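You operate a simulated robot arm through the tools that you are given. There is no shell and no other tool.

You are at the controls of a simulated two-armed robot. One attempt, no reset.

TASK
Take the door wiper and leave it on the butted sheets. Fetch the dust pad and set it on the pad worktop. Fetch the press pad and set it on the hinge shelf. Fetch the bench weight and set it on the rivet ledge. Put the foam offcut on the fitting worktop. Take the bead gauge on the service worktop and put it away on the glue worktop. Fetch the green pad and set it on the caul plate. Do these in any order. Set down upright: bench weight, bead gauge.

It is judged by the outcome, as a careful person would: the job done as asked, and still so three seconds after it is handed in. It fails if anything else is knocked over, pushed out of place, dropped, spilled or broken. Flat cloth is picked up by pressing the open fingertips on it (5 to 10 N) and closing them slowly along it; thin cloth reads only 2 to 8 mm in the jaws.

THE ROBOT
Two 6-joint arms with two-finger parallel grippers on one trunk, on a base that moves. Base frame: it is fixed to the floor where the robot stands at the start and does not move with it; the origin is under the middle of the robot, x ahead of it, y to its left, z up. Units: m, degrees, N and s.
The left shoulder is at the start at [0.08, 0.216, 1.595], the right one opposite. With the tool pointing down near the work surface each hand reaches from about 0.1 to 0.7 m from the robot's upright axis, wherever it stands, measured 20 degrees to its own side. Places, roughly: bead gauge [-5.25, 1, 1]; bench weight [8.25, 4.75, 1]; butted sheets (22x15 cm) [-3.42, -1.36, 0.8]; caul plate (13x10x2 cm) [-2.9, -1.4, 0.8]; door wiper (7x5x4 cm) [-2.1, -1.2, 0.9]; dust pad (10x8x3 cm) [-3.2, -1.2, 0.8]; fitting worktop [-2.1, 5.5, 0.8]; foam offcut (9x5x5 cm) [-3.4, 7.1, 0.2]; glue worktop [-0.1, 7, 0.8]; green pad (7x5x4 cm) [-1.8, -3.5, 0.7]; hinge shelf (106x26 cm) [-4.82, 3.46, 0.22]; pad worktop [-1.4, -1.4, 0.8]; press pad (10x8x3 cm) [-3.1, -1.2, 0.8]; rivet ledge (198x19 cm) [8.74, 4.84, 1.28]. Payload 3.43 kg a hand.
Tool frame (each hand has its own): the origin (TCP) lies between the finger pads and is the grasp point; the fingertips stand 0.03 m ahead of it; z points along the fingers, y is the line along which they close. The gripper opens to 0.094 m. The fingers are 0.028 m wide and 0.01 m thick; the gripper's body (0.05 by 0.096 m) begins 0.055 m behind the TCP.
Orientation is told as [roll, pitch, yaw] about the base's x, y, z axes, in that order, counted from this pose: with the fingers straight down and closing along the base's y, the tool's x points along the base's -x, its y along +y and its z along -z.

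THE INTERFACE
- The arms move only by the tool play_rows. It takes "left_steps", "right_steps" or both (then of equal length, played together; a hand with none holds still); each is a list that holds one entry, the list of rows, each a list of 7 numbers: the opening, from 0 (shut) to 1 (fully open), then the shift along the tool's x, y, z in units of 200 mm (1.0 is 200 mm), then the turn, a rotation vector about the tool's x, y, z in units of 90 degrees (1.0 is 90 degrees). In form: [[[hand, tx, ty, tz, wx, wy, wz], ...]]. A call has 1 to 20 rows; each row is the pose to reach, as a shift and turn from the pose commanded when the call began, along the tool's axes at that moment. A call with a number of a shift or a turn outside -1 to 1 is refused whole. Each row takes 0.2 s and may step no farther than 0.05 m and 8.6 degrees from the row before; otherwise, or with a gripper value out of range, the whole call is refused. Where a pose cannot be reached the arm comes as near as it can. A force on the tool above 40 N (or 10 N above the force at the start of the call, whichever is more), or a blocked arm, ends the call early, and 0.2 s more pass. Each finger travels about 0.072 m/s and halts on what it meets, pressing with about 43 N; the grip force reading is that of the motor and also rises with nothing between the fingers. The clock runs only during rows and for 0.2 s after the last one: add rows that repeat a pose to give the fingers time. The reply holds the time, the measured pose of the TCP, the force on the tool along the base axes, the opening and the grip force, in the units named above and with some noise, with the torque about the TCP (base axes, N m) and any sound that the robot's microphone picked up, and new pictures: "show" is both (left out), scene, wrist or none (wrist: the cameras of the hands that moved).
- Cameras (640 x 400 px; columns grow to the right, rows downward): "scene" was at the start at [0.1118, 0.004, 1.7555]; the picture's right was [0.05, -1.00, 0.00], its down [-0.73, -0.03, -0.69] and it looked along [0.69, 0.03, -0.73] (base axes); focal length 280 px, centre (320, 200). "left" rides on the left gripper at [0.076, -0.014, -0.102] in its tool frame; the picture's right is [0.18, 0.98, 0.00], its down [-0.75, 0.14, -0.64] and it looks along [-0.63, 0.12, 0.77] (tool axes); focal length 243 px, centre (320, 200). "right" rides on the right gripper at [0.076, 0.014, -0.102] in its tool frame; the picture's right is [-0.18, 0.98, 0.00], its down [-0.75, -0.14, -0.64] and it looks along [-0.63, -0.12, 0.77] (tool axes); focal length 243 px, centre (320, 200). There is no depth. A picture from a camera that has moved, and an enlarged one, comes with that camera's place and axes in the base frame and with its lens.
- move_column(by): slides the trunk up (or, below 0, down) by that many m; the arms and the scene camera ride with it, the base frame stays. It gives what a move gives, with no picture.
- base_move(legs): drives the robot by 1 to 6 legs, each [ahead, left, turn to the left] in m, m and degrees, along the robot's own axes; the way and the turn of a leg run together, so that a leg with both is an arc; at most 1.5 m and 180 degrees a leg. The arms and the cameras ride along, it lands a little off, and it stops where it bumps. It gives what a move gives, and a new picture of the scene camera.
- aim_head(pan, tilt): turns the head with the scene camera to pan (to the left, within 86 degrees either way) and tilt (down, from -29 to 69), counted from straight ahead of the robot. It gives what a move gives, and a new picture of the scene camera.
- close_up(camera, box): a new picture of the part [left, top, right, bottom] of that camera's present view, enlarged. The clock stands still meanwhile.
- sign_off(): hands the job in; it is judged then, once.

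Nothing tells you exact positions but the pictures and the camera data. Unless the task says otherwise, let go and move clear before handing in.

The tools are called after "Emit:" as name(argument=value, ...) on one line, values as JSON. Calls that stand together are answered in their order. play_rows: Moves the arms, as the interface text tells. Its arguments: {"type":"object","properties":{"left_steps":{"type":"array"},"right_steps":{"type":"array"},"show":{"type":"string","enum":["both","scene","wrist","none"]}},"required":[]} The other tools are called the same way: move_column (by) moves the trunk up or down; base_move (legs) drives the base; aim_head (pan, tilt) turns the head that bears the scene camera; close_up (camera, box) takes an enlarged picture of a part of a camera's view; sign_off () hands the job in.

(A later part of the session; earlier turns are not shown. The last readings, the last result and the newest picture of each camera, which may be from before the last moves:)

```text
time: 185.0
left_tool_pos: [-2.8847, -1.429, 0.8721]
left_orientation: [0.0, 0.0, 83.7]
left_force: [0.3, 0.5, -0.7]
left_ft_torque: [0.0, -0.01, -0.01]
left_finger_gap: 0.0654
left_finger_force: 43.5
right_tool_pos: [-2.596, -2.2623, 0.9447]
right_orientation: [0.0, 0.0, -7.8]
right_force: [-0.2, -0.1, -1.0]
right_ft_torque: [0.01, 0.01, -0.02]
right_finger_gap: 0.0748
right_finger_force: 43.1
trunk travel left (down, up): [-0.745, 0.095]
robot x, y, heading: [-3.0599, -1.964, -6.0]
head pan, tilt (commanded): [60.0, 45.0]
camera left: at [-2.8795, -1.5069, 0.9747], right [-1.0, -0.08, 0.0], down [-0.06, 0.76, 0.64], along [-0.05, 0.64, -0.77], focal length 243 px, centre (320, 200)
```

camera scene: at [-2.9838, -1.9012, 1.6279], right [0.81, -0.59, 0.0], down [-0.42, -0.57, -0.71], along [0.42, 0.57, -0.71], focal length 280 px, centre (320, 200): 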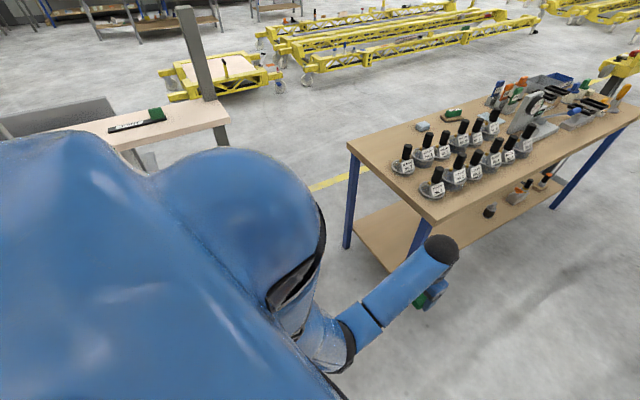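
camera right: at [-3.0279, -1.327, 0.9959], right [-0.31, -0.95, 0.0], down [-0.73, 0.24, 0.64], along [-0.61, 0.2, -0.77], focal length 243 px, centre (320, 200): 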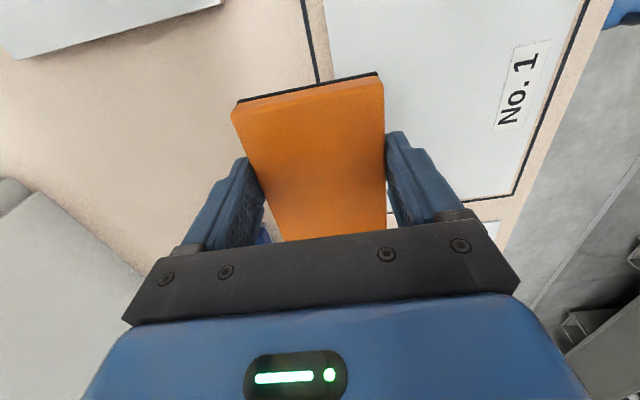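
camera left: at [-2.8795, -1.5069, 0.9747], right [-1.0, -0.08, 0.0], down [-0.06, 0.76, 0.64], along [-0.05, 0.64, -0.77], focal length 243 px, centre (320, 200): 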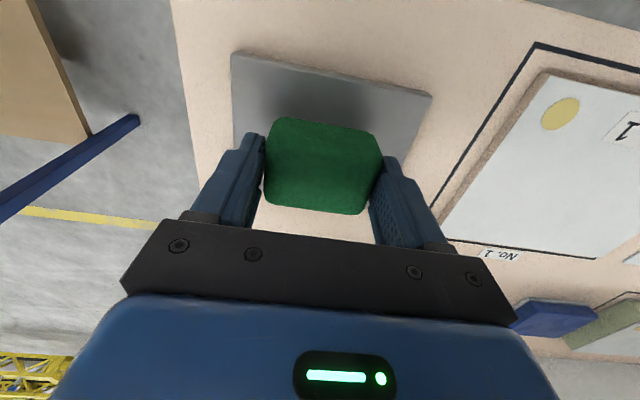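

Well centred. Lowering slowly to contact.

Emit:
play_rows(left_steps=[[[0, 0, 0, 0.03, 0, 0, 0], [0, 0, 0, 0.045, 0, 0, 0], [0, 0, 0, 0.055, 0, 0, 0], [0, 0, 0, 0.062, 0, 0, 0], [0, 0, 0, 0.062, 0, 0, 0]]], show="none")

```text
time: 186.2
left_tool_pos: [-2.8864, -1.4282, 0.8589]
left_orientation: [0.0, 0.0, 83.8]
left_force: [-0.2, -0.5, 0.0]
left_ft_torque: [0.01, 0.01, -0.04]
left_finger_gap: 0.0653
left_finger_force: 43.1
right_tool_pos: [-2.5957, -2.262, 0.9448]
right_orientation: [0.1, 0.1, -7.7]
right_force: [0.2, -0.2, -2.6]
right_ft_torque: [0.03, 0.03, -0.01]
right_finger_gap: 0.0746
right_finger_force: 42.9
trunk travel left (down, up): [-0.745, 0.095]
robot x, y, heading: [-3.0628, -1.9626, -5.8]
head pan, tilt (commanded): [60.0, 45.0]
```

Emit:
play_rows(left_steps=[[[0, 0, 0, 0.01, 0, 0, 0], [0, 0, 0, 0.02, 0, 0, 0], [0, 0, 0, 0.02, 0, 0, 0]]], show="none")

```text
time: 187.0
left_tool_pos: [-2.8843, -1.4286, 0.8551]
left_orientation: [0.0, 0.0, 83.8]
left_force: [0.1, 0.0, -0.6]
left_ft_torque: [-0.01, 0.02, -0.02]
left_finger_gap: 0.0653
left_finger_force: 43.1
right_tool_pos: [-2.5961, -2.2625, 0.9446]
right_orientation: [0.0, 0.0, -7.7]
right_force: [-0.3, 0.1, -1.5]
right_ft_torque: [-0.02, 0.01, 0.0]
right_finger_gap: 0.0744
right_finger_force: 43.1
trunk travel left (down, up): [-0.745, 0.095]
robot x, y, heading: [-3.0647, -1.9603, -6.0]
head pan, tilt (commanded): [60.0, 45.0]
```

Emit:
play_rows(left_steps=[[[0, 0, 0, 0.01, 0, 0, 0], [0, 0, 0, 0.02, 0, 0, 0], [0, 0, 0, 0.02, 0, 0, 0]]], show="wrist")

```text
time: 187.8
left_tool_pos: [-2.8843, -1.4272, 0.8505]
left_orientation: [-0.1, 0.1, 83.8]
left_force: [0.5, 0.5, 0.1]
left_ft_torque: [0.0, -0.01, 0.07]
left_finger_gap: 0.0652
left_finger_force: 42.8
right_tool_pos: [-2.5948, -2.2618, 0.9449]
right_orientation: [-0.1, -0.1, -7.7]
right_force: [0.2, -0.2, -1.8]
right_ft_torque: [0.0, 0.02, 0.01]
right_finger_gap: 0.0742
right_finger_force: 42.3
trunk travel left (down, up): [-0.745, 0.095]
robot x, y, heading: [-3.0633, -1.9621, -6.2]
head pan, tilt (commanded): [60.0, 45.0]
camera left: at [-2.8788, -1.5052, 0.9534], right [-1.0, -0.08, 0.0], down [-0.06, 0.76, 0.64], along [-0.05, 0.64, -0.77], focal length 243 px, centre (320, 200)
```

left: 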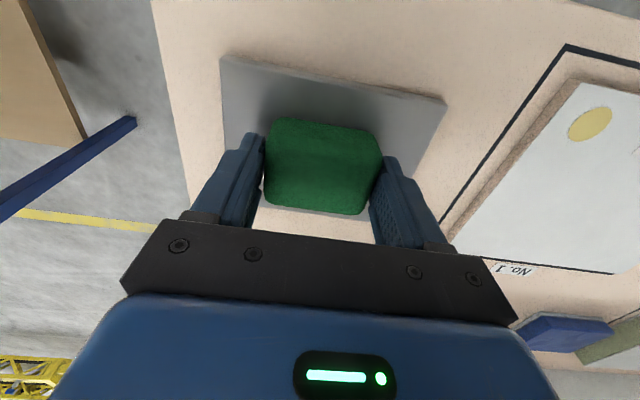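

Emit:
play_rows(left_steps=[[[0, 0, 0, 0.01, 0, 0, 0], [0, 0, 0, 0.02, 0, 0, 0], [0, 0, 0, 0.02, 0, 0, 0]]], show="none")

```text
time: 188.6
left_tool_pos: [-2.8848, -1.4276, 0.8469]
left_orientation: [0.0, -0.1, 83.8]
left_force: [0.4, -0.6, 8.6]
left_ft_torque: [-0.14, 0.01, 0.01]
left_finger_gap: 0.0651
left_finger_force: 43.3
right_tool_pos: [-2.5957, -2.2632, 0.9448]
right_orientation: [0.1, 0.1, -7.7]
right_force: [-0.3, 0.0, -1.8]
right_ft_torque: [-0.02, 0.01, 0.02]
right_finger_gap: 0.0744
right_finger_force: 43.2
trunk travel left (down, up): [-0.745, 0.095]
robot x, y, heading: [-3.0599, -1.9597, -6.1]
head pan, tilt (commanded): [60.0, 45.0]
```

Contact (8.6 N). Release and lift.

Emit:
play_rows(left_steps=[[[0, 0, 0, -0.004, 0, 0, 0], [0.75, 0, 0, -0.004, 0, 0, 0], [1, 0, 0, -0.004, 0, 0, 0], [1, 0, 0, -0.004, 0, 0, 0], [1, 0, 0, -0.15, 0, 0, 0], [1, 0, 0, -0.3, 0, 0, 0], [1, 0, 0, -0.45, 0, 0, 0], [1, 0, 0, -0.45, 0, 0, 0]]], show="wrist")

```text
time: 190.4
left_tool_pos: [-2.8841, -1.4268, 0.9353]
left_orientation: [0.1, 0.0, 83.8]
left_force: [0.4, 0.3, -0.1]
left_ft_torque: [-0.03, 0.01, 0.02]
left_finger_gap: 0.0943
left_finger_force: 0.2
right_tool_pos: [-2.5958, -2.2621, 0.9448]
right_orientation: [0.1, -0.1, -7.7]
right_force: [-0.8, -0.8, -1.2]
right_ft_torque: [-0.01, -0.01, -0.02]
right_finger_gap: 0.0743
right_finger_force: 42.8
trunk travel left (down, up): [-0.745, 0.095]
robot x, y, heading: [-3.061, -1.9626, -6.0]
head pan, tilt (commanded): [60.0, 45.0]
camera left: at [-2.8786, -1.5048, 1.0389], right [-1.0, -0.08, 0.0], down [-0.06, 0.77, 0.64], along [-0.05, 0.64, -0.77], focal length 243 px, centre (320, 200)
```

left: 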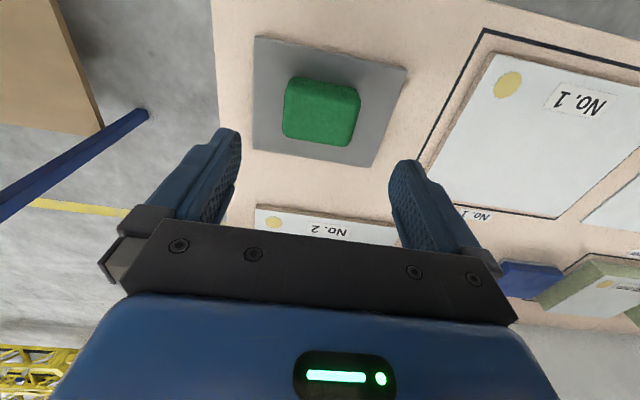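

The green pad sits centred on the caul plate. Next the blue dust pad: I back the base 0.3 m west, the hand staying high above the cart.

Emit:
base_move(legs=[[-0.3, 0.02, 0]])

Emit:
play_rows(left_steps=[[[1, 0, 0, 0, 0, 0, 0.09], [1, 0, 0, 0, 0, 0, 0.18], [1, 0, 0, 0, 0, 0, 0.27], [1, 0, 0, 0, 0, 0, 0.36], [1, 0, 0, 0, 0, 0, 0.45], [1, 0, 0, 0, 0, 0, 0.54], [1, 0, 0, 0, 0, 0, 0.63], [1, 0, 0, 0, 0, 0, 0.72], [1, 0, 0, 0, 0, 0, 0.81], [1, 0, 0, 0, 0, 0, 0.9], [1, 0, 0, 0, 0, 0, 1.0], [1, 0, 0, 0, 0, 0, 1.0]]], show="wrist")

```text
time: 192.4
left_tool_pos: [-3.1774, -1.3773, 0.9352]
left_orientation: [0.2, 0.0, 83.7]
left_force: [0.2, -0.1, 0.0]
left_ft_torque: [-0.01, 0.0, -0.02]
left_finger_gap: 0.094
left_finger_force: 0.1
right_tool_pos: [-2.8896, -2.2126, 0.9442]
right_orientation: [0.0, 0.1, -7.7]
right_force: [0.6, -0.4, -0.9]
right_ft_torque: [0.02, 0.04, 0.03]
right_finger_gap: 0.0747
right_finger_force: 43.5
trunk travel left (down, up): [-0.745, 0.095]
robot x, y, heading: [-3.3588, -1.9088, -5.8]
head pan, tilt (commanded): [60.0, 45.0]
camera scene: at [-3.2759, -1.8482, 1.6776], right [0.81, -0.59, 0.0], down [-0.42, -0.57, -0.71], along [0.41, 0.57, -0.71], focal length 280 px, centre (320, 200)
```

scene: 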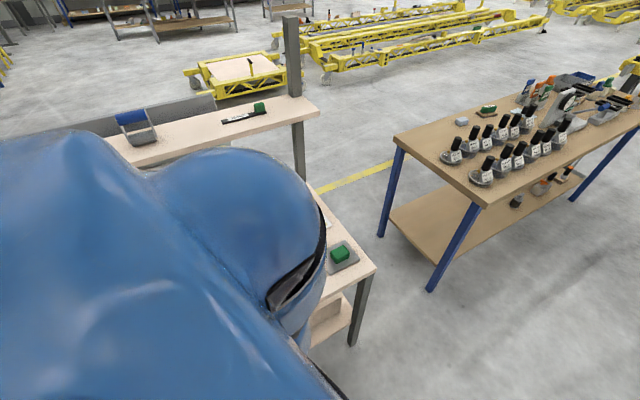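

```text
refused: row 11 steps farther than a row can; nothing moved
```

Emit:
play_rows(left_steps=[[[1, 0, 0, 0, 0, 0, 0.09], [1, 0, 0, 0, 0, 0, 0.18], [1, 0, 0, 0, 0, 0, 0.27], [1, 0, 0, 0, 0, 0, 0.36], [1, 0, 0, 0, 0, 0, 0.45], [1, 0, 0, 0, 0, 0, 0.54], [1, 0, 0, 0, 0, 0, 0.63], [1, 0, 0, 0, 0, 0, 0.72], [1, 0, 0, 0, 0, 0, 0.81], [1, 0, 0, 0, 0, 0, 0.9], [1, 0, 0, 0, 0, 0, 0.99], [1, 0, 0, 0, 0, 0, 0.99]]], show="wrist")

```text
time: 195.1
left_tool_pos: [-3.1787, -1.3763, 0.9359]
left_orientation: [0.0, 0.0, -5.4]
left_force: [0.7, 0.1, 0.2]
left_ft_torque: [0.0, -0.02, 0.0]
left_finger_gap: 0.094
left_finger_force: 0.1
right_tool_pos: [-2.8906, -2.2119, 0.9452]
right_orientation: [-0.1, 0.0, -7.6]
right_force: [-0.3, 0.6, -2.6]
right_ft_torque: [0.03, 0.0, 0.04]
right_finger_gap: 0.0744
right_finger_force: 42.9
trunk travel left (down, up): [-0.745, 0.095]
robot x, y, heading: [-3.3617, -1.9111, -6.0]
head pan, tilt (commanded): [60.0, 45.0]
camera left: at [-3.2564, -1.3838, 1.0393], right [-0.09, 1.0, 0.0], down [0.76, 0.07, 0.64], along [0.64, 0.06, -0.77], focal length 243 px, centre (320, 200)
```

left: 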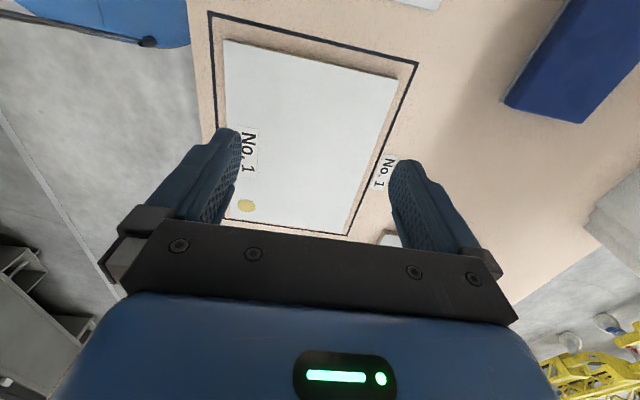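

The blue pad's centre is near (-3.245, -1.172). I'll lower the trunk 3 cm and move the hand above it.

Emit:
move_column(by=-0.03)

Emit:
play_rows(left_steps=[[[1, 0.08, 0.18, 0, 0, 0, 0], [1, 0.16, 0.36, 0, 0, 0, 0], [1, 0.24, 0.54, 0, 0, 0, 0], [1, 0.32, 0.72, 0, 0, 0, 0.01], [1, 0.4, 0.9, 0, 0, 0, 0.02], [1, 0.425, 0.985, 0, 0, 0, 0.02], [1, 0.425, 0.985, 0, 0, 0, 0.02]]], show="wrist")

```text
time: 195.8
left_tool_pos: [-3.1786, -1.377, 0.9064]
left_orientation: [0.0, 0.0, -5.4]
left_force: [0.0, 0.4, 0.5]
left_ft_torque: [-0.01, -0.02, -0.03]
left_finger_gap: 0.094
left_finger_force: 0.0
right_tool_pos: [-2.8908, -2.2128, 0.914]
right_orientation: [0.0, 0.1, -7.7]
right_force: [0.4, 0.2, -1.6]
right_ft_torque: [0.0, 0.0, 0.0]
right_finger_gap: 0.0746
right_finger_force: 42.5
trunk travel left (down, up): [-0.715, 0.125]
robot x, y, heading: [-3.3587, -1.9088, -5.7]
head pan, tilt (commanded): [60.0, 45.0]
```

```text
time: 197.4
left_tool_pos: [-3.2476, -1.1732, 0.9073]
left_orientation: [0.0, -0.1, -7.2]
left_force: [0.7, 0.3, 0.3]
left_ft_torque: [0.01, -0.03, 0.0]
left_finger_gap: 0.094
left_finger_force: 0.0
right_tool_pos: [-2.8904, -2.2135, 0.9151]
right_orientation: [0.0, 0.0, -7.7]
right_force: [0.5, -0.8, -1.4]
right_ft_torque: [-0.03, 0.0, 0.01]
right_finger_gap: 0.0745
right_finger_force: 43.2
trunk travel left (down, up): [-0.715, 0.125]
robot x, y, heading: [-3.358, -1.9113, -6.2]
head pan, tilt (commanded): [60.0, 45.0]
camera left: at [-3.3243, -1.1786, 1.01], right [-0.06, 1.0, 0.0], down [0.77, 0.05, 0.64], along [0.64, 0.04, -0.77], focal length 243 px, centre (320, 200)
```

left: 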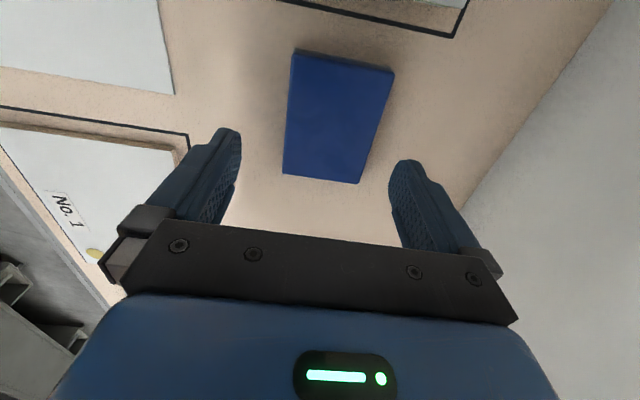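

I'll shift 9 mm north and lower to just above the pad.

Emit:
play_rows(left_steps=[[[1, -0.01, 0.045, 0.0, 0, 0, -0.02], [1, -0.01, 0.045, 0.1, 0, 0, -0.02], [1, -0.01, 0.045, 0.2, 0, 0, -0.02], [1, -0.01, 0.045, 0.2, 0, 0, -0.02]]], show="wrist")

```text
time: 198.4
left_tool_pos: [-3.2411, -1.1642, 0.8655]
left_orientation: [0.0, 0.1, -5.3]
left_force: [0.5, -1.0, 0.7]
left_ft_torque: [0.01, -0.02, 0.01]
left_finger_gap: 0.0939
left_finger_force: 0.0
right_tool_pos: [-2.8894, -2.2122, 0.9149]
right_orientation: [0.0, 0.0, -7.6]
right_force: [-0.3, 0.3, -2.3]
right_ft_torque: [-0.02, -0.01, 0.0]
right_finger_gap: 0.0747
right_finger_force: 42.8
trunk travel left (down, up): [-0.715, 0.125]
robot x, y, heading: [-3.3577, -1.9092, -6.0]
head pan, tilt (commanded): [60.0, 45.0]
camera left: at [-3.3191, -1.1717, 0.9694], right [-0.09, 1.0, 0.0], down [0.76, 0.07, 0.64], along [0.64, 0.06, -0.77], focal length 243 px, centre (320, 200)
```

left: 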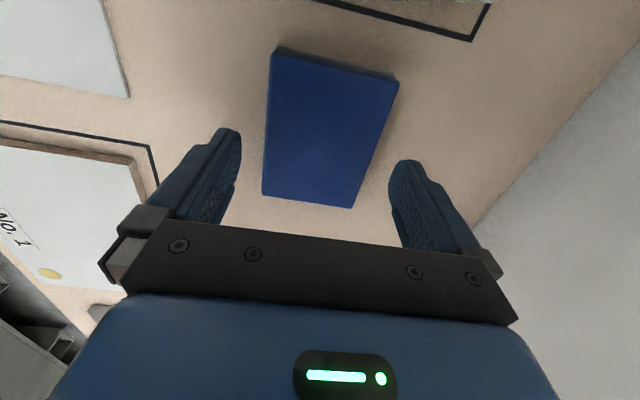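

Centred. Lower and close.

Emit:
play_rows(left_steps=[[[1, 0, 0, 0.08, 0, 0, 0], [1, 0, 0, 0.14, 0, 0, 0], [1, 0, 0, 0.17, 0, 0, 0], [0.7, 0, 0, 0.17, 0, 0, 0], [0, 0, 0, 0.17, 0, 0, 0], [0, 0, 0, 0.17, 0, 0, 0], [0, 0, 0, 0.17, 0, 0, 0]]], show="wrist")

```text
time: 200.0
left_tool_pos: [-3.2421, -1.1641, 0.8328]
left_orientation: [-0.1, 0.0, -5.4]
left_force: [0.1, 0.6, 0.1]
left_ft_torque: [-0.05, 0.02, -0.01]
left_finger_gap: 0.0746
left_finger_force: 43.1
right_tool_pos: [-2.8916, -2.2118, 0.9147]
right_orientation: [0.0, 0.0, -7.7]
right_force: [-0.5, -1.0, -1.3]
right_ft_torque: [0.01, 0.04, 0.04]
right_finger_gap: 0.0746
right_finger_force: 43.1
trunk travel left (down, up): [-0.715, 0.125]
robot x, y, heading: [-3.3573, -1.9095, -5.8]
head pan, tilt (commanded): [60.0, 45.0]
camera left: at [-3.3191, -1.1703, 0.9345], right [-0.09, 1.0, 0.0], down [0.76, 0.07, 0.64], along [0.64, 0.06, -0.77], focal length 243 px, centre (320, 200)
```

left: 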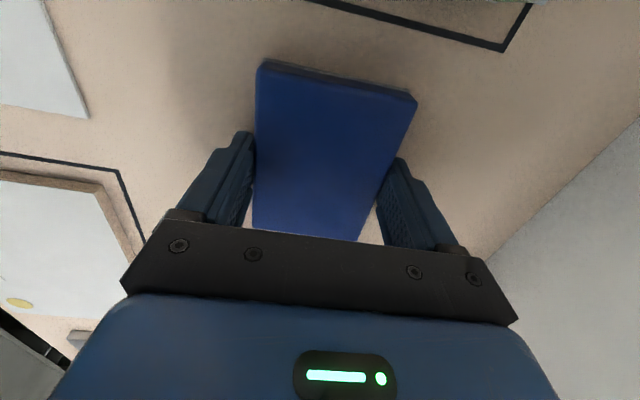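

Dust pad gripped. Lift, pull back south, and strafe the base away from the cart.

Emit:
play_rows(left_steps=[[[0, 0, 0, -0.1, 0, 0, 0], [0, 0, 0, -0.2, 0, 0, 0], [0, 0, 0, -0.3, 0, 0, 0], [0, -0.1, -0.2, -0.3, 0, 0, 0], [0, -0.2, -0.4, -0.3, 0, 0, 0], [0, -0.3, -0.6, -0.3, 0, 0, 0], [0, -0.3, -0.6, -0.3, 0, 0, 0]]], show="wrist")

Emit:
base_move(legs=[[0, -0.38, 0]])

```text
time: 201.6
left_tool_pos: [-3.1956, -1.2889, 0.8919]
left_orientation: [-0.1, 0.0, -5.4]
left_force: [1.0, 0.8, -1.9]
left_ft_torque: [0.01, 0.02, -0.02]
left_finger_gap: 0.0742
left_finger_force: 42.6
right_tool_pos: [-2.8902, -2.2114, 0.9139]
right_orientation: [0.1, -0.1, -7.7]
right_force: [-0.1, -0.1, -1.2]
right_ft_torque: [0.02, 0.03, 0.01]
right_finger_gap: 0.0745
right_finger_force: 42.5
trunk travel left (down, up): [-0.715, 0.125]
robot x, y, heading: [-3.3582, -1.9139, -6.2]
head pan, tilt (commanded): [60.0, 45.0]
camera left: at [-3.2715, -1.2954, 0.9945], right [-0.09, 1.0, 0.0], down [0.76, 0.07, 0.64], along [0.64, 0.06, -0.77], focal length 243 px, centre (320, 200)
```

left: 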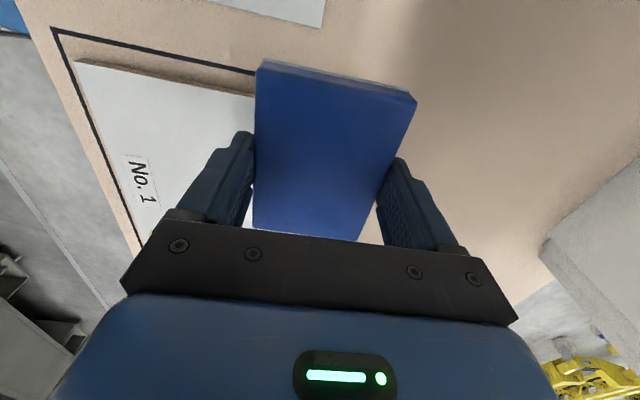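

```text
time: 204.0
left_tool_pos: [-3.2352, -1.6587, 0.8924]
left_orientation: [-0.1, 0.0, -5.3]
left_force: [-0.6, -0.3, -0.8]
left_ft_torque: [0.02, -0.01, -0.02]
left_finger_gap: 0.0747
left_finger_force: 42.7
right_tool_pos: [-2.9298, -2.5829, 0.9155]
right_orientation: [-0.1, 0.0, -7.7]
right_force: [0.5, 0.7, -0.8]
right_ft_torque: [-0.03, 0.03, 0.04]
right_finger_gap: 0.0743
right_finger_force: 43.1
trunk travel left (down, up): [-0.715, 0.125]
robot x, y, heading: [-3.3978, -2.2822, -5.8]
head pan, tilt (commanded): [60.0, 45.0]
camera scene: at [-3.318, -2.2169, 1.6476], right [0.81, -0.59, 0.0], down [-0.42, -0.57, -0.71], along [0.42, 0.57, -0.71], focal length 280 px, centre (320, 200)
```

scene: 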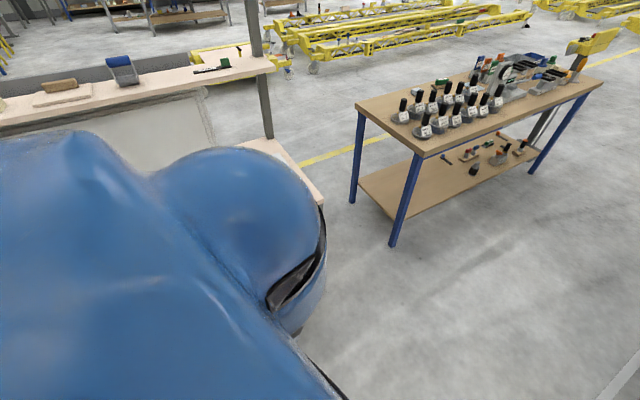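

Both pads are held. I'll bring the left arm to the front, raise the trunk, then back out westward of the corridor.

Emit:
play_rows(left_steps=[[[0, -0.16, -0.16, 0, 0, 0, 0], [0, -0.32, -0.32, 0, 0, 0, 0], [0, -0.48, -0.48, 0, 0, 0, 0], [0, -0.64, -0.64, 0, 0, 0, 0], [0, -0.8, -0.8, 0, 0, 0, 0], [0, -0.96, -0.96, 0, 0, 0, 0]]], show="none")

Emit:
play_rows(left_steps=[[[0, -0.16, -0.16, 0, 0, 0, 0], [0, -0.32, -0.32, 0, 0, 0, 0], [0, -0.48, -0.48, 0, 0, 0, 0], [0, -0.64, -0.64, 0, 0, 0, 0], [0, -0.8, -0.8, 0, 0, 0, 0], [0, -0.96, -0.96, 0, 0, 0, 0]]], show="none")

Emit:
move_column(by=0.12)

Emit:
aim_head(pan=0, tilt=35)

Emit:
base_move(legs=[[-1.15, 0, 0], [0, 0.25, 0], [0, 0, 96]])

```text
time: 205.4
left_tool_pos: [-3.06, -1.8707, 0.8915]
left_orientation: [0.0, 0.1, -5.3]
left_force: [-0.2, 0.0, -1.8]
left_ft_torque: [-0.04, 0.02, -0.01]
left_finger_gap: 0.0744
left_finger_force: 43.5
right_tool_pos: [-2.9297, -2.5849, 0.9136]
right_orientation: [0.0, 0.0, -7.7]
right_force: [0.6, 0.1, -0.9]
right_ft_torque: [0.0, 0.02, 0.0]
right_finger_gap: 0.0744
right_finger_force: 43.4
trunk travel left (down, up): [-0.715, 0.125]
robot x, y, heading: [-3.4005, -2.2842, -6.0]
head pan, tilt (commanded): [60.0, 45.0]
```

```text
time: 206.8
left_tool_pos: [-2.8847, -2.0807, 0.8913]
left_orientation: [0.0, 0.1, -5.3]
left_force: [0.1, 0.1, -1.0]
left_ft_torque: [0.0, -0.01, -0.01]
left_finger_gap: 0.0748
left_finger_force: 43.7
right_tool_pos: [-2.929, -2.583, 0.9137]
right_orientation: [0.0, 0.2, -7.7]
right_force: [0.0, 0.4, -0.7]
right_ft_torque: [0.02, 0.02, -0.03]
right_finger_gap: 0.0746
right_finger_force: 43.1
trunk travel left (down, up): [-0.715, 0.125]
robot x, y, heading: [-3.3991, -2.2854, -6.0]
head pan, tilt (commanded): [60.0, 45.0]
```

```text
time: 208.3
left_tool_pos: [-2.8857, -2.0808, 1.01]
left_orientation: [0.0, 0.0, -5.4]
left_force: [-0.6, 0.1, -1.1]
left_ft_torque: [0.0, 0.01, 0.02]
left_finger_gap: 0.0744
left_finger_force: 43.0
right_tool_pos: [-2.9295, -2.5846, 1.0336]
right_orientation: [0.0, 0.0, -7.6]
right_force: [0.0, -0.3, -1.2]
right_ft_torque: [-0.01, 0.01, -0.03]
right_finger_gap: 0.0745
right_finger_force: 43.3
trunk travel left (down, up): [-0.835, 0.005]
robot x, y, heading: [-3.3973, -2.2808, -5.9]
head pan, tilt (commanded): [60.0, 45.0]
```

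```text
time: 209.6
left_tool_pos: [-2.8855, -2.0789, 1.0111]
left_orientation: [0.1, -0.1, -5.4]
left_force: [-0.5, -0.2, -1.9]
left_ft_torque: [-0.03, -0.01, -0.04]
left_finger_gap: 0.0746
left_finger_force: 42.7
right_tool_pos: [-2.9293, -2.5844, 1.0336]
right_orientation: [0.0, 0.0, -7.8]
right_force: [-0.2, 0.0, -1.9]
right_ft_torque: [0.01, 0.04, 0.01]
right_finger_gap: 0.0745
right_finger_force: 43.0
trunk travel left (down, up): [-0.835, 0.005]
robot x, y, heading: [-3.3969, -2.2801, -6.1]
head pan, tilt (commanded): [0.0, 35.0]
camera scene: at [-3.2782, -2.2949, 1.7825], right [-0.1, -0.99, 0.0], down [-0.57, 0.06, -0.82], along [0.81, -0.09, -0.57], focal length 280 px, centre (320, 200)
```

scene: 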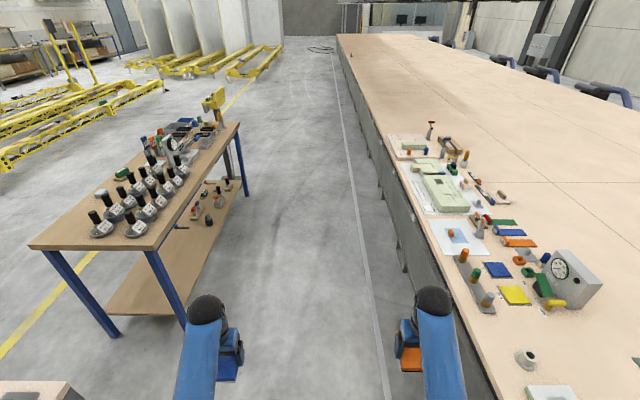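

```text
time: 220.9
left_tool_pos: [-4.7826, -1.4389, 1.0116]
left_orientation: [0.0, 0.0, 91.4]
left_force: [0.1, 0.1, -2.0]
left_ft_torque: [0.0, 0.02, 0.02]
left_finger_gap: 0.0746
left_finger_force: 43.5
right_tool_pos: [-4.2758, -1.4242, 1.0341]
right_orientation: [0.0, 0.0, 88.9]
right_force: [0.1, -1.1, -1.6]
right_ft_torque: [-0.03, 0.0, 0.04]
right_finger_gap: 0.0744
right_finger_force: 42.4
trunk travel left (down, up): [-0.835, 0.005]
robot x, y, heading: [-4.5198, -1.9232, 90.6]
head pan, tilt (commanded): [0.0, 35.0]
camera scene: at [-4.5201, -1.8055, 1.7825], right [1.0, 0.01, 0.0], down [0.01, -0.57, -0.82], along [-0.01, 0.82, -0.57], focal length 280 px, centre (320, 200)
```

scene: 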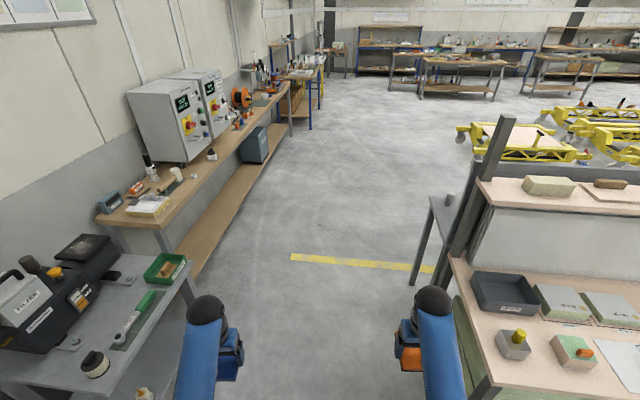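

The way north is open, with the services bench on the left. I'll drive to y≈0, then turn east towards the pad worktop's north side to set down the dust pad.

Emit:
base_move(legs=[[1.2, 0, -1], [0.75, 0, 0], [0, 0, -90], [1.3, 0, 0]])

```text
time: 240.6
left_tool_pos: [-2.7578, 0.3415, 1.0118]
left_orientation: [-0.1, 0.0, 3.2]
left_force: [0.3, -0.3, -1.2]
left_ft_torque: [0.01, -0.01, 0.0]
left_finger_gap: 0.0747
left_finger_force: 43.0
right_tool_pos: [-2.726, -0.1655, 1.0351]
right_orientation: [0.0, 0.0, 0.9]
right_force: [0.1, -0.5, -1.3]
right_ft_torque: [-0.02, 0.03, -0.02]
right_finger_gap: 0.0745
right_finger_force: 43.4
trunk travel left (down, up): [-0.835, 0.005]
robot x, y, heading: [-3.2341, 0.0612, 2.5]
head pan, tilt (commanded): [0.0, 35.0]
camera scene: at [-3.1143, 0.069, 1.7827], right [0.04, -1.0, 0.0], down [-0.57, -0.03, -0.82], along [0.82, 0.04, -0.57], focal length 280 px, centre (320, 200)
```

scene: 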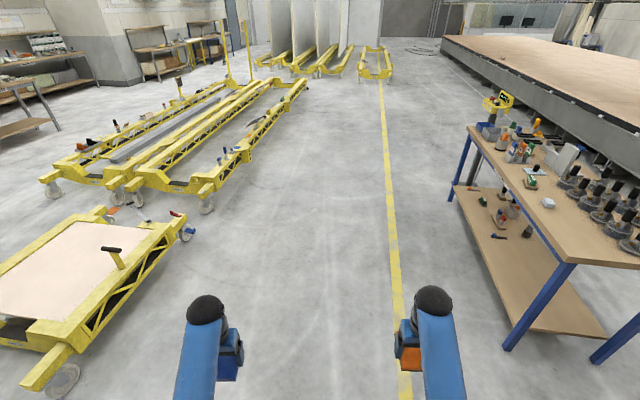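

Everything here is turned about -6°. I'll go forward 1.1 m, turn to face the pad worktop, and approach so the left hand can place the pad where the wiper used to be.

Emit:
base_move(legs=[[1.1, -0.05, 0], [0, 0, -96], [0.55, 0, 0]])

Emit:
aim_head(pan=0, tilt=55)

```text
time: 253.2
left_tool_pos: [-1.9989, -0.9929, 1.0127]
left_orientation: [-0.1, 0.0, -96.7]
left_force: [-0.2, -0.3, -1.2]
left_ft_torque: [0.04, -0.02, -0.01]
left_finger_gap: 0.0746
left_finger_force: 43.2
right_tool_pos: [-2.5019, -0.9381, 1.0354]
right_orientation: [-0.1, -0.1, -98.9]
right_force: [0.2, 0.2, -0.8]
right_ft_torque: [0.03, -0.02, 0.0]
right_finger_gap: 0.0747
right_finger_force: 42.7
trunk travel left (down, up): [-0.835, 0.005]
robot x, y, heading: [-2.1902, -0.4785, -97.4]
head pan, tilt (commanded): [0.0, 35.0]
camera scene: at [-2.2036, -0.5926, 1.7828], right [-0.99, 0.13, 0.0], down [0.07, 0.57, -0.82], along [-0.11, -0.81, -0.57], focal length 280 px, centre (320, 200)
```

scene: 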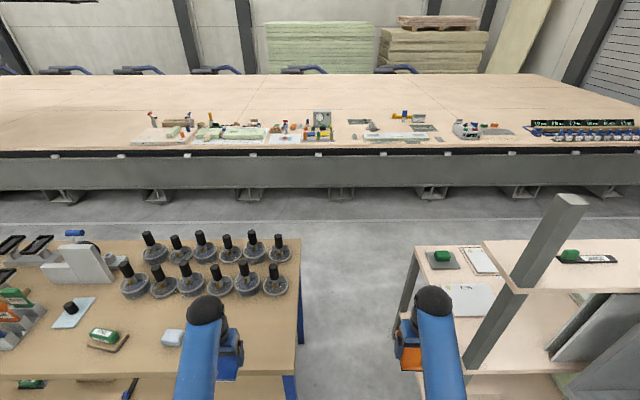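

```text
time: 254.0
left_tool_pos: [-1.9994, -0.996, 1.0113]
left_orientation: [0.0, 0.2, -96.7]
left_force: [-0.7, 0.2, -1.2]
left_ft_torque: [0.05, -0.02, 0.02]
left_finger_gap: 0.0745
left_finger_force: 42.6
right_tool_pos: [-2.5033, -0.9384, 1.0342]
right_orientation: [-0.1, 0.1, -99.0]
right_force: [0.1, 0.1, -1.4]
right_ft_torque: [-0.01, -0.01, -0.01]
right_finger_gap: 0.0743
right_finger_force: 42.9
trunk travel left (down, up): [-0.835, 0.005]
robot x, y, heading: [-2.19, -0.4776, -97.3]
head pan, tilt (commanded): [0.0, 55.0]
camera scene: at [-2.202, -0.5803, 1.7543], right [-0.99, 0.13, 0.0], down [0.11, 0.81, -0.57], along [-0.07, -0.57, -0.82], focal length 280 px, centre (320, 200)
```

scene: 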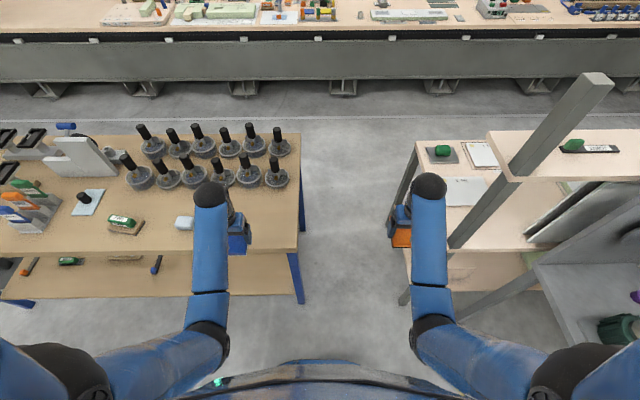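

I'll creep 6 cm closer, lower the trunk 8 cm, and move the left hand above the free spot at about (-2.03, -1.17).

Emit:
base_move(legs=[[0.06, 0, 0]])

Emit:
move_column(by=-0.08)

Emit:
play_rows(left_steps=[[[0, -0.15, -0.05, 0, 0, 0, 0], [0, -0.3, -0.1, 0, 0, 0, 0], [0, -0.45, -0.15, 0, 0, 0, 0], [0, -0.58, -0.2, 0, 0, 0, 0], [0, -0.58, -0.2, 0, 0, 0, 0]]], show="both")

```text
time: 255.0
left_tool_pos: [-2.0071, -1.0444, 1.0174]
left_orientation: [0.0, -0.4, -96.7]
left_force: [0.2, 1.1, -0.5]
left_ft_torque: [-0.05, 0.05, -0.04]
left_finger_gap: 0.0746
left_finger_force: 42.6
right_tool_pos: [-2.5089, -0.9877, 1.0391]
right_orientation: [0.1, -0.5, -99.0]
right_force: [-0.3, 1.0, -0.8]
right_ft_torque: [-0.07, 0.03, 0.0]
right_finger_gap: 0.0745
right_finger_force: 43.2
trunk travel left (down, up): [-0.835, 0.005]
robot x, y, heading: [-2.1968, -0.5325, -97.3]
head pan, tilt (commanded): [0.0, 55.0]
camera scene: at [-2.2073, -0.6211, 1.7555], right [-0.99, 0.13, 0.0], down [0.1, 0.81, -0.58], along [-0.07, -0.58, -0.81], focal length 280 px, centre (320, 200)
```

scene: 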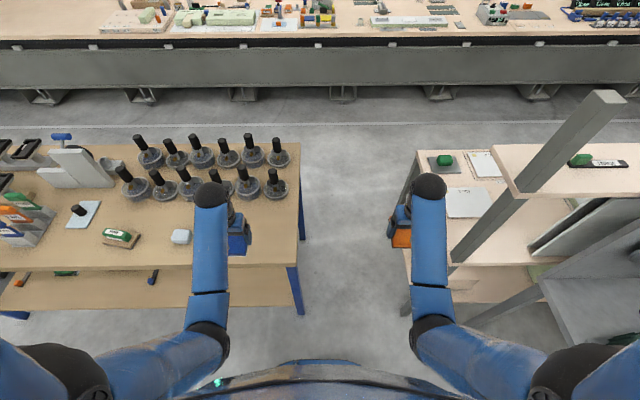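

```text
time: 256.1
left_tool_pos: [-2.0071, -1.054, 0.9311]
left_orientation: [0.0, 0.1, -96.7]
left_force: [0.4, -0.6, -1.2]
left_ft_torque: [-0.02, 0.0, -0.01]
left_finger_gap: 0.0743
left_finger_force: 43.2
right_tool_pos: [-2.5098, -0.9978, 0.9534]
right_orientation: [-0.1, 0.1, -99.0]
right_force: [0.6, 0.2, -1.3]
right_ft_torque: [0.0, -0.02, -0.01]
right_finger_gap: 0.0746
right_finger_force: 42.7
trunk travel left (down, up): [-0.755, 0.085]
robot x, y, heading: [-2.1963, -0.5353, -97.5]
head pan, tilt (commanded): [0.0, 55.0]
```

```text
time: 257.3
left_tool_pos: [-2.0607, -1.1642, 0.9308]
left_orientation: [0.0, 0.1, -96.7]
left_force: [0.2, 0.8, -1.0]
left_ft_torque: [-0.01, -0.03, 0.0]
left_finger_gap: 0.0747
left_finger_force: 43.4
right_tool_pos: [-2.5097, -0.9964, 0.9541]
right_orientation: [0.0, 0.0, -99.2]
right_force: [0.4, 0.0, -1.4]
right_ft_torque: [0.05, -0.03, 0.03]
right_finger_gap: 0.0745
right_finger_force: 43.0
trunk travel left (down, up): [-0.755, 0.085]
robot x, y, heading: [-2.1972, -0.5343, -97.3]
head pan, tilt (commanded): [0.0, 55.0]
camera scene: at [-2.2095, -0.6386, 1.6743], right [-0.99, 0.13, 0.0], down [0.11, 0.81, -0.57], along [-0.07, -0.57, -0.82], focal length 280 px, centre (320, 200)
camera left: at [-2.0659, -1.0868, 1.033], right [1.0, 0.07, 0.0], down [0.05, -0.77, 0.64], along [0.04, -0.64, -0.77], focal length 243 px, centre (320, 200)
```

scene: 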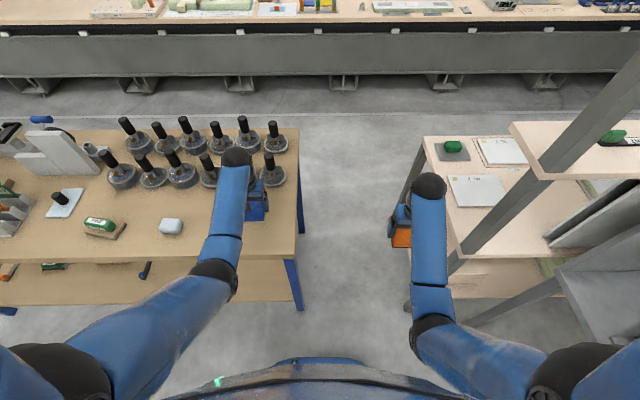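
left: 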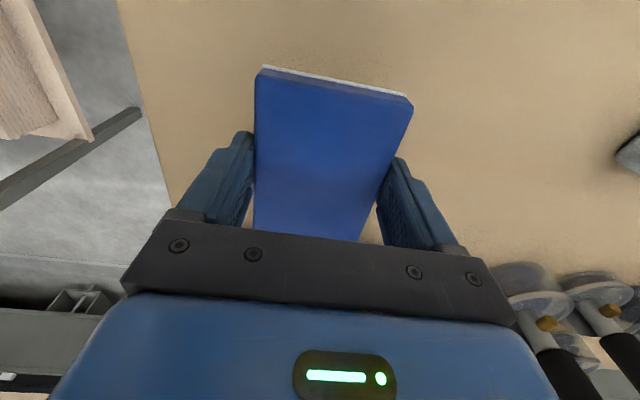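

The pad is over the free spot, clear of the jars. I'll lower it gently to contact (expected TCP ≈0.892).

Emit:
play_rows(left_steps=[[[0, 0.05, 0, 0.08, 0, 0, 0], [0, 0.05, 0, 0.15, 0, 0, 0], [0, 0.05, 0, 0.175, 0, 0, 0], [0, 0.05, 0, 0.185, 0, 0, 0], [0, 0.05, 0, 0.195, 0, 0, 0], [0, 0.05, 0, 0.195, 0, 0, 0]]], show="wrist")

```text
time: 258.7
left_tool_pos: [-2.0589, -1.1521, 0.8917]
left_orientation: [0.0, 0.2, -96.7]
left_force: [-0.2, -0.3, -2.2]
left_ft_torque: [0.01, 0.02, 0.04]
left_finger_gap: 0.0745
left_finger_force: 42.6
right_tool_pos: [-2.5096, -0.9963, 0.9535]
right_orientation: [0.1, 0.1, -99.1]
right_force: [-0.7, -0.2, -1.5]
right_ft_torque: [-0.01, 0.01, -0.04]
right_finger_gap: 0.0746
right_finger_force: 43.3
trunk travel left (down, up): [-0.755, 0.085]
robot x, y, heading: [-2.2014, -0.5386, -97.5]
head pan, tilt (commanded): [0.0, 55.0]
camera left: at [-2.0643, -1.077, 0.9955], right [1.0, 0.07, 0.0], down [0.05, -0.77, 0.64], along [0.04, -0.64, -0.77], focal length 243 px, centre (320, 200)
```

left: 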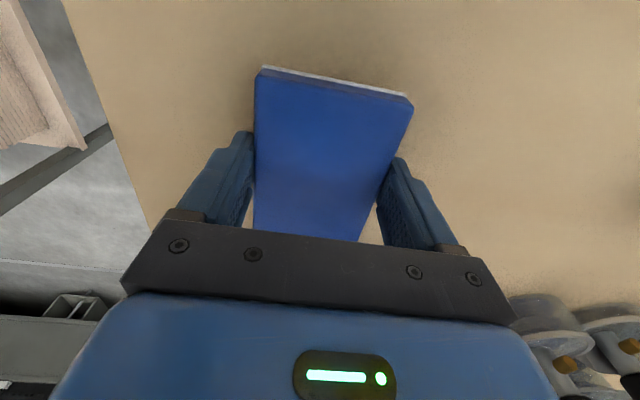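

Emit:
play_rows(left_steps=[[[0, 0, 0, 0.01, 0, 0, 0], [0, 0, 0, 0.02, 0, 0, 0], [0, 0, 0, 0.02, 0, 0, 0]]], show="none")

```text
time: 259.5
left_tool_pos: [-2.0596, -1.1538, 0.8886]
left_orientation: [0.0, 0.1, -96.7]
left_force: [0.3, 0.5, -1.0]
left_ft_torque: [-0.01, -0.03, -0.01]
left_finger_gap: 0.0745
left_finger_force: 42.8
right_tool_pos: [-2.5095, -0.9964, 0.9538]
right_orientation: [-0.1, 0.1, -99.2]
right_force: [1.1, 0.9, -2.1]
right_ft_torque: [0.03, -0.02, -0.01]
right_finger_gap: 0.0746
right_finger_force: 43.5
trunk travel left (down, up): [-0.755, 0.085]
robot x, y, heading: [-2.2037, -0.5343, -97.5]
head pan, tilt (commanded): [0.0, 55.0]
```

Emit:
play_rows(left_steps=[[[0, 0, 0, 0.01, 0, 0, 0], [0, 0, 0, 0.02, 0, 0, 0], [0, 0, 0, 0.02, 0, 0, 0]]], show="none")

```text
time: 260.3
left_tool_pos: [-2.0598, -1.1538, 0.8852]
left_orientation: [0.0, 0.1, -96.7]
left_force: [-0.8, 0.4, -1.0]
left_ft_torque: [-0.02, 0.01, 0.02]
left_finger_gap: 0.0747
left_finger_force: 43.1
right_tool_pos: [-2.5108, -0.9961, 0.9541]
right_orientation: [-0.1, 0.1, -99.1]
right_force: [-0.3, 0.6, -2.2]
right_ft_torque: [0.04, -0.01, 0.0]
right_finger_gap: 0.0744
right_finger_force: 42.9
trunk travel left (down, up): [-0.755, 0.085]
robot x, y, heading: [-2.198, -0.5356, -97.3]
head pan, tilt (commanded): [0.0, 55.0]
```

Emit:
play_rows(left_steps=[[[0, 0, 0, 0.01, 0, 0, 0], [0, 0, 0, 0.015, 0, 0, 0], [0, 0, 0, 0.015, 0, 0, 0]]], show="none")

```text
time: 261.1
left_tool_pos: [-2.0597, -1.1535, 0.8831]
left_orientation: [0.1, 0.1, -96.7]
left_force: [0.3, 0.0, 0.1]
left_ft_torque: [-0.08, -0.05, 0.0]
left_finger_gap: 0.0745
left_finger_force: 43.4
right_tool_pos: [-2.5102, -0.9961, 0.9541]
right_orientation: [0.0, 0.1, -99.0]
right_force: [-0.1, -0.8, -1.0]
right_ft_torque: [0.01, -0.02, 0.01]
right_finger_gap: 0.0745
right_finger_force: 43.2
trunk travel left (down, up): [-0.755, 0.085]
robot x, y, heading: [-2.1973, -0.5393, -97.5]
head pan, tilt (commanded): [0.0, 55.0]
```

Contact begins (force rose). Release and lift.

Emit:
play_rows(left_steps=[[[0.85, 0, 0, 0, 0, 0, 0], [1, 0, 0, 0, 0, 0, 0], [1, 0, 0, 0, 0, 0, 0], [1, 0, 0, -0.15, 0, 0, 0], [1, 0, 0, -0.3, 0, 0, 0], [1, 0, 0, -0.3, 0, 0, 0]]], show="both")

```text
time: 262.5
left_tool_pos: [-2.0581, -1.155, 0.9426]
left_orientation: [0.0, 0.1, -96.7]
left_force: [-0.5, -0.6, -0.2]
left_ft_torque: [0.0, 0.0, -0.04]
left_finger_gap: 0.0941
left_finger_force: 0.0
right_tool_pos: [-2.5099, -0.9969, 0.9541]
right_orientation: [0.0, 0.1, -99.1]
right_force: [0.0, -0.8, -1.5]
right_ft_torque: [-0.01, 0.02, -0.04]
right_finger_gap: 0.0745
right_finger_force: 42.7
trunk travel left (down, up): [-0.755, 0.085]
robot x, y, heading: [-2.1971, -0.5387, -97.6]
head pan, tilt (commanded): [0.0, 55.0]
camera scene: at [-2.2096, -0.6382, 1.6743], right [-0.99, 0.13, 0.0], down [0.11, 0.81, -0.57], along [-0.07, -0.57, -0.82], focal length 280 px, centre (320, 200)
camera left: at [-2.0642, -1.0783, 1.0456], right [1.0, 0.07, 0.0], down [0.05, -0.77, 0.64], along [0.04, -0.64, -0.77], focal length 243 px, centre (320, 200)
```

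scene: 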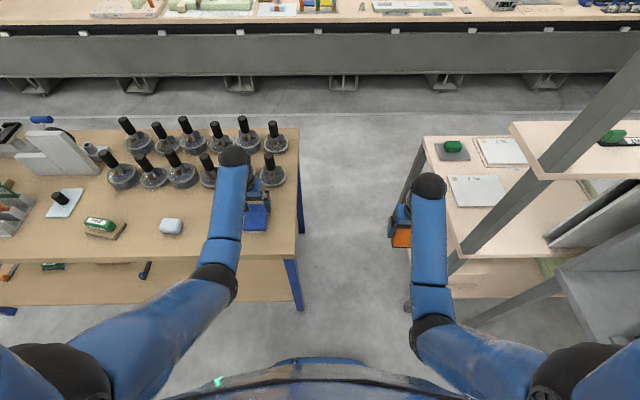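
left: 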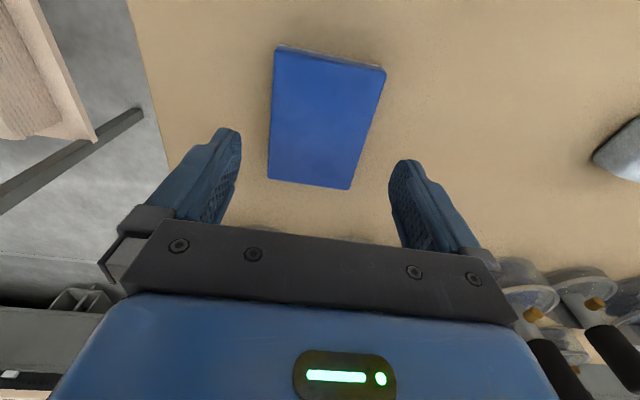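

The dust pad is on the pad worktop. I'll retract, back away and turn west towards the services bench.

Emit:
move_column(by=0.08)

Emit:
play_rows(left_steps=[[[1, 0.2, 0, 0, 0, 0, 0], [1, 0.4, 0.1, 0, 0, 0, 0], [1, 0.6, 0.2, 0, 0, 0, 0], [1, 0.6, 0.3, 0, 0, 0, 0]]], show="none")

Emit:
base_move(legs=[[-0.6, 0, 0], [0, 0, -88], [1.3, 0, 0]])

Emit:
aim_head(pan=0, tilt=25)

```text
time: 263.7
left_tool_pos: [-2.059, -1.1547, 1.0225]
left_orientation: [0.0, 0.1, -96.7]
left_force: [-0.1, 0.3, 0.4]
left_ft_torque: [-0.02, -0.02, -0.04]
left_finger_gap: 0.0938
left_finger_force: 0.1
right_tool_pos: [-2.5111, -0.9968, 1.0345]
right_orientation: [-0.1, 0.2, -99.1]
right_force: [-0.9, 0.8, -2.3]
right_ft_torque: [0.05, -0.01, 0.01]
right_finger_gap: 0.0746
right_finger_force: 42.9
trunk travel left (down, up): [-0.835, 0.005]
robot x, y, heading: [-2.1974, -0.5399, -97.4]
head pan, tilt (commanded): [0.0, 55.0]
```

```text
time: 264.7
left_tool_pos: [-1.9849, -1.0429, 1.0233]
left_orientation: [0.1, 0.0, -96.7]
left_force: [0.1, 0.1, -0.1]
left_ft_torque: [0.01, 0.0, 0.02]
left_finger_gap: 0.0941
left_finger_force: 0.1
right_tool_pos: [-2.5096, -0.9971, 1.0349]
right_orientation: [0.1, 0.1, -99.1]
right_force: [-0.7, -0.2, -2.0]
right_ft_torque: [0.03, 0.03, 0.0]
right_finger_gap: 0.0746
right_finger_force: 43.2
trunk travel left (down, up): [-0.835, 0.005]
robot x, y, heading: [-2.1981, -0.5367, -97.4]
head pan, tilt (commanded): [0.0, 55.0]
```

```text
time: 278.0
left_tool_pos: [-3.9305, -0.0369, 1.0231]
left_orientation: [0.0, 0.1, 174.4]
left_force: [0.1, -0.3, 0.1]
left_ft_torque: [-0.01, 0.0, 0.01]
left_finger_gap: 0.0939
left_finger_force: 0.0
right_tool_pos: [-3.8973, 0.488, 1.0343]
right_orientation: [-0.1, 0.1, 172.2]
right_force: [0.4, 0.8, -1.7]
right_ft_torque: [-0.01, 0.02, -0.01]
right_finger_gap: 0.0746
right_finger_force: 42.4
trunk travel left (down, up): [-0.835, 0.005]
robot x, y, heading: [-3.4306, 0.187, 173.7]
head pan, tilt (commanded): [0.0, 55.0]
camera scene: at [-3.5301, 0.1972, 1.7544], right [0.11, 0.99, 0.0], down [0.81, -0.09, -0.57], along [-0.57, 0.06, -0.82], focal length 280 px, centre (320, 200)
```

scene: 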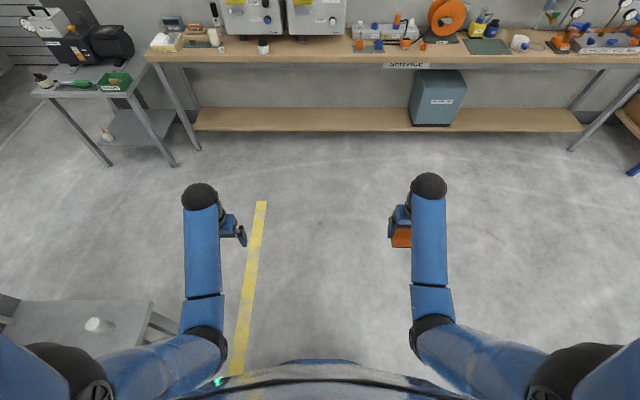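

```text
time: 279.0
left_tool_pos: [-3.9311, -0.0366, 1.0227]
left_orientation: [0.0, 0.0, 174.5]
left_force: [-0.1, 0.2, -0.4]
left_ft_torque: [-0.03, 0.01, -0.01]
left_finger_gap: 0.094
left_finger_force: 0.1
right_tool_pos: [-3.8978, 0.4884, 1.0338]
right_orientation: [-0.1, 0.1, 172.3]
right_force: [0.0, 0.0, -1.3]
right_ft_torque: [0.0, -0.02, 0.0]
right_finger_gap: 0.0743
right_finger_force: 42.9
trunk travel left (down, up): [-0.835, 0.005]
robot x, y, heading: [-3.4303, 0.1837, 173.7]
head pan, tilt (commanded): [0.0, 25.0]
camera scene: at [-3.5518, 0.1995, 1.7982], right [0.11, 0.99, 0.0], down [0.42, -0.05, -0.91], along [-0.9, 0.1, -0.42], focal length 280 px, centre (320, 200)
```

scene: 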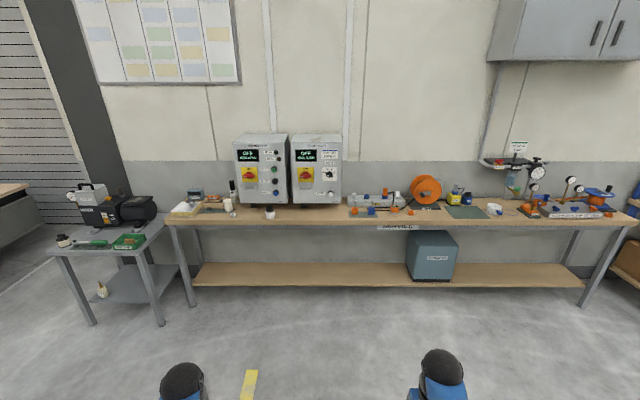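

I'll zoom into the bench around where the bead gauge should be (pixel ~407,196).

Emit:
close_up(camera="scene", box=[330, 160, 490, 240])

Emit:
close_up(camera="scene", box=[470, 130, 640, 240])

```text
4.00 times, centred on (410, 200) of scene
camera zoom: at [-3.5518, 0.1995, 1.7982], right [0.11, 0.99, 0.0], down [0.42, -0.05, -0.91], along [-0.9, 0.1, -0.42], focal length 1119 px, centre (-40, 200)
```

zoom: 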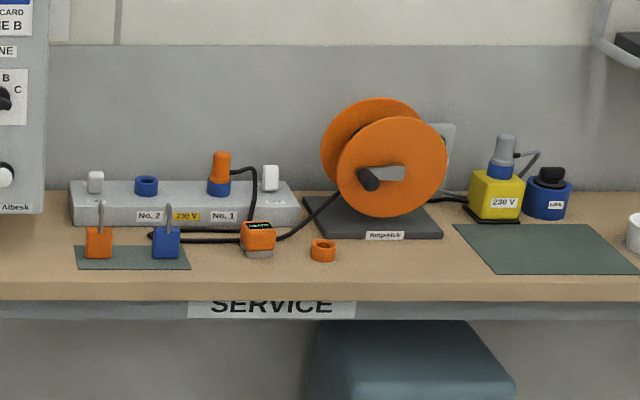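

```text
3.64 times, centred on (555, 185) of scene
camera zoom: at [-3.5518, 0.1995, 1.7982], right [0.11, 0.99, 0.0], down [0.42, -0.05, -0.91], along [-0.9, 0.1, -0.42], focal length 1017 px, centre (-534, 254)
```

zoom: 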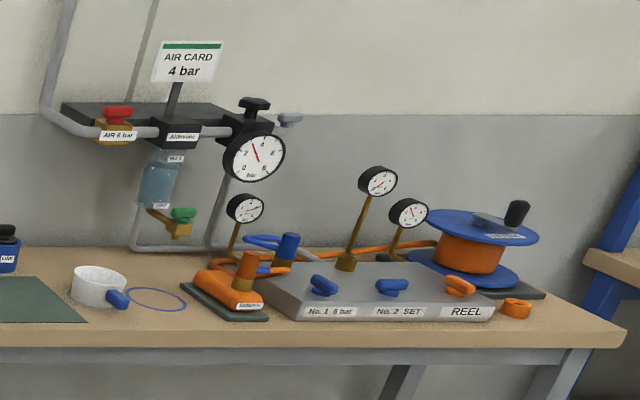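

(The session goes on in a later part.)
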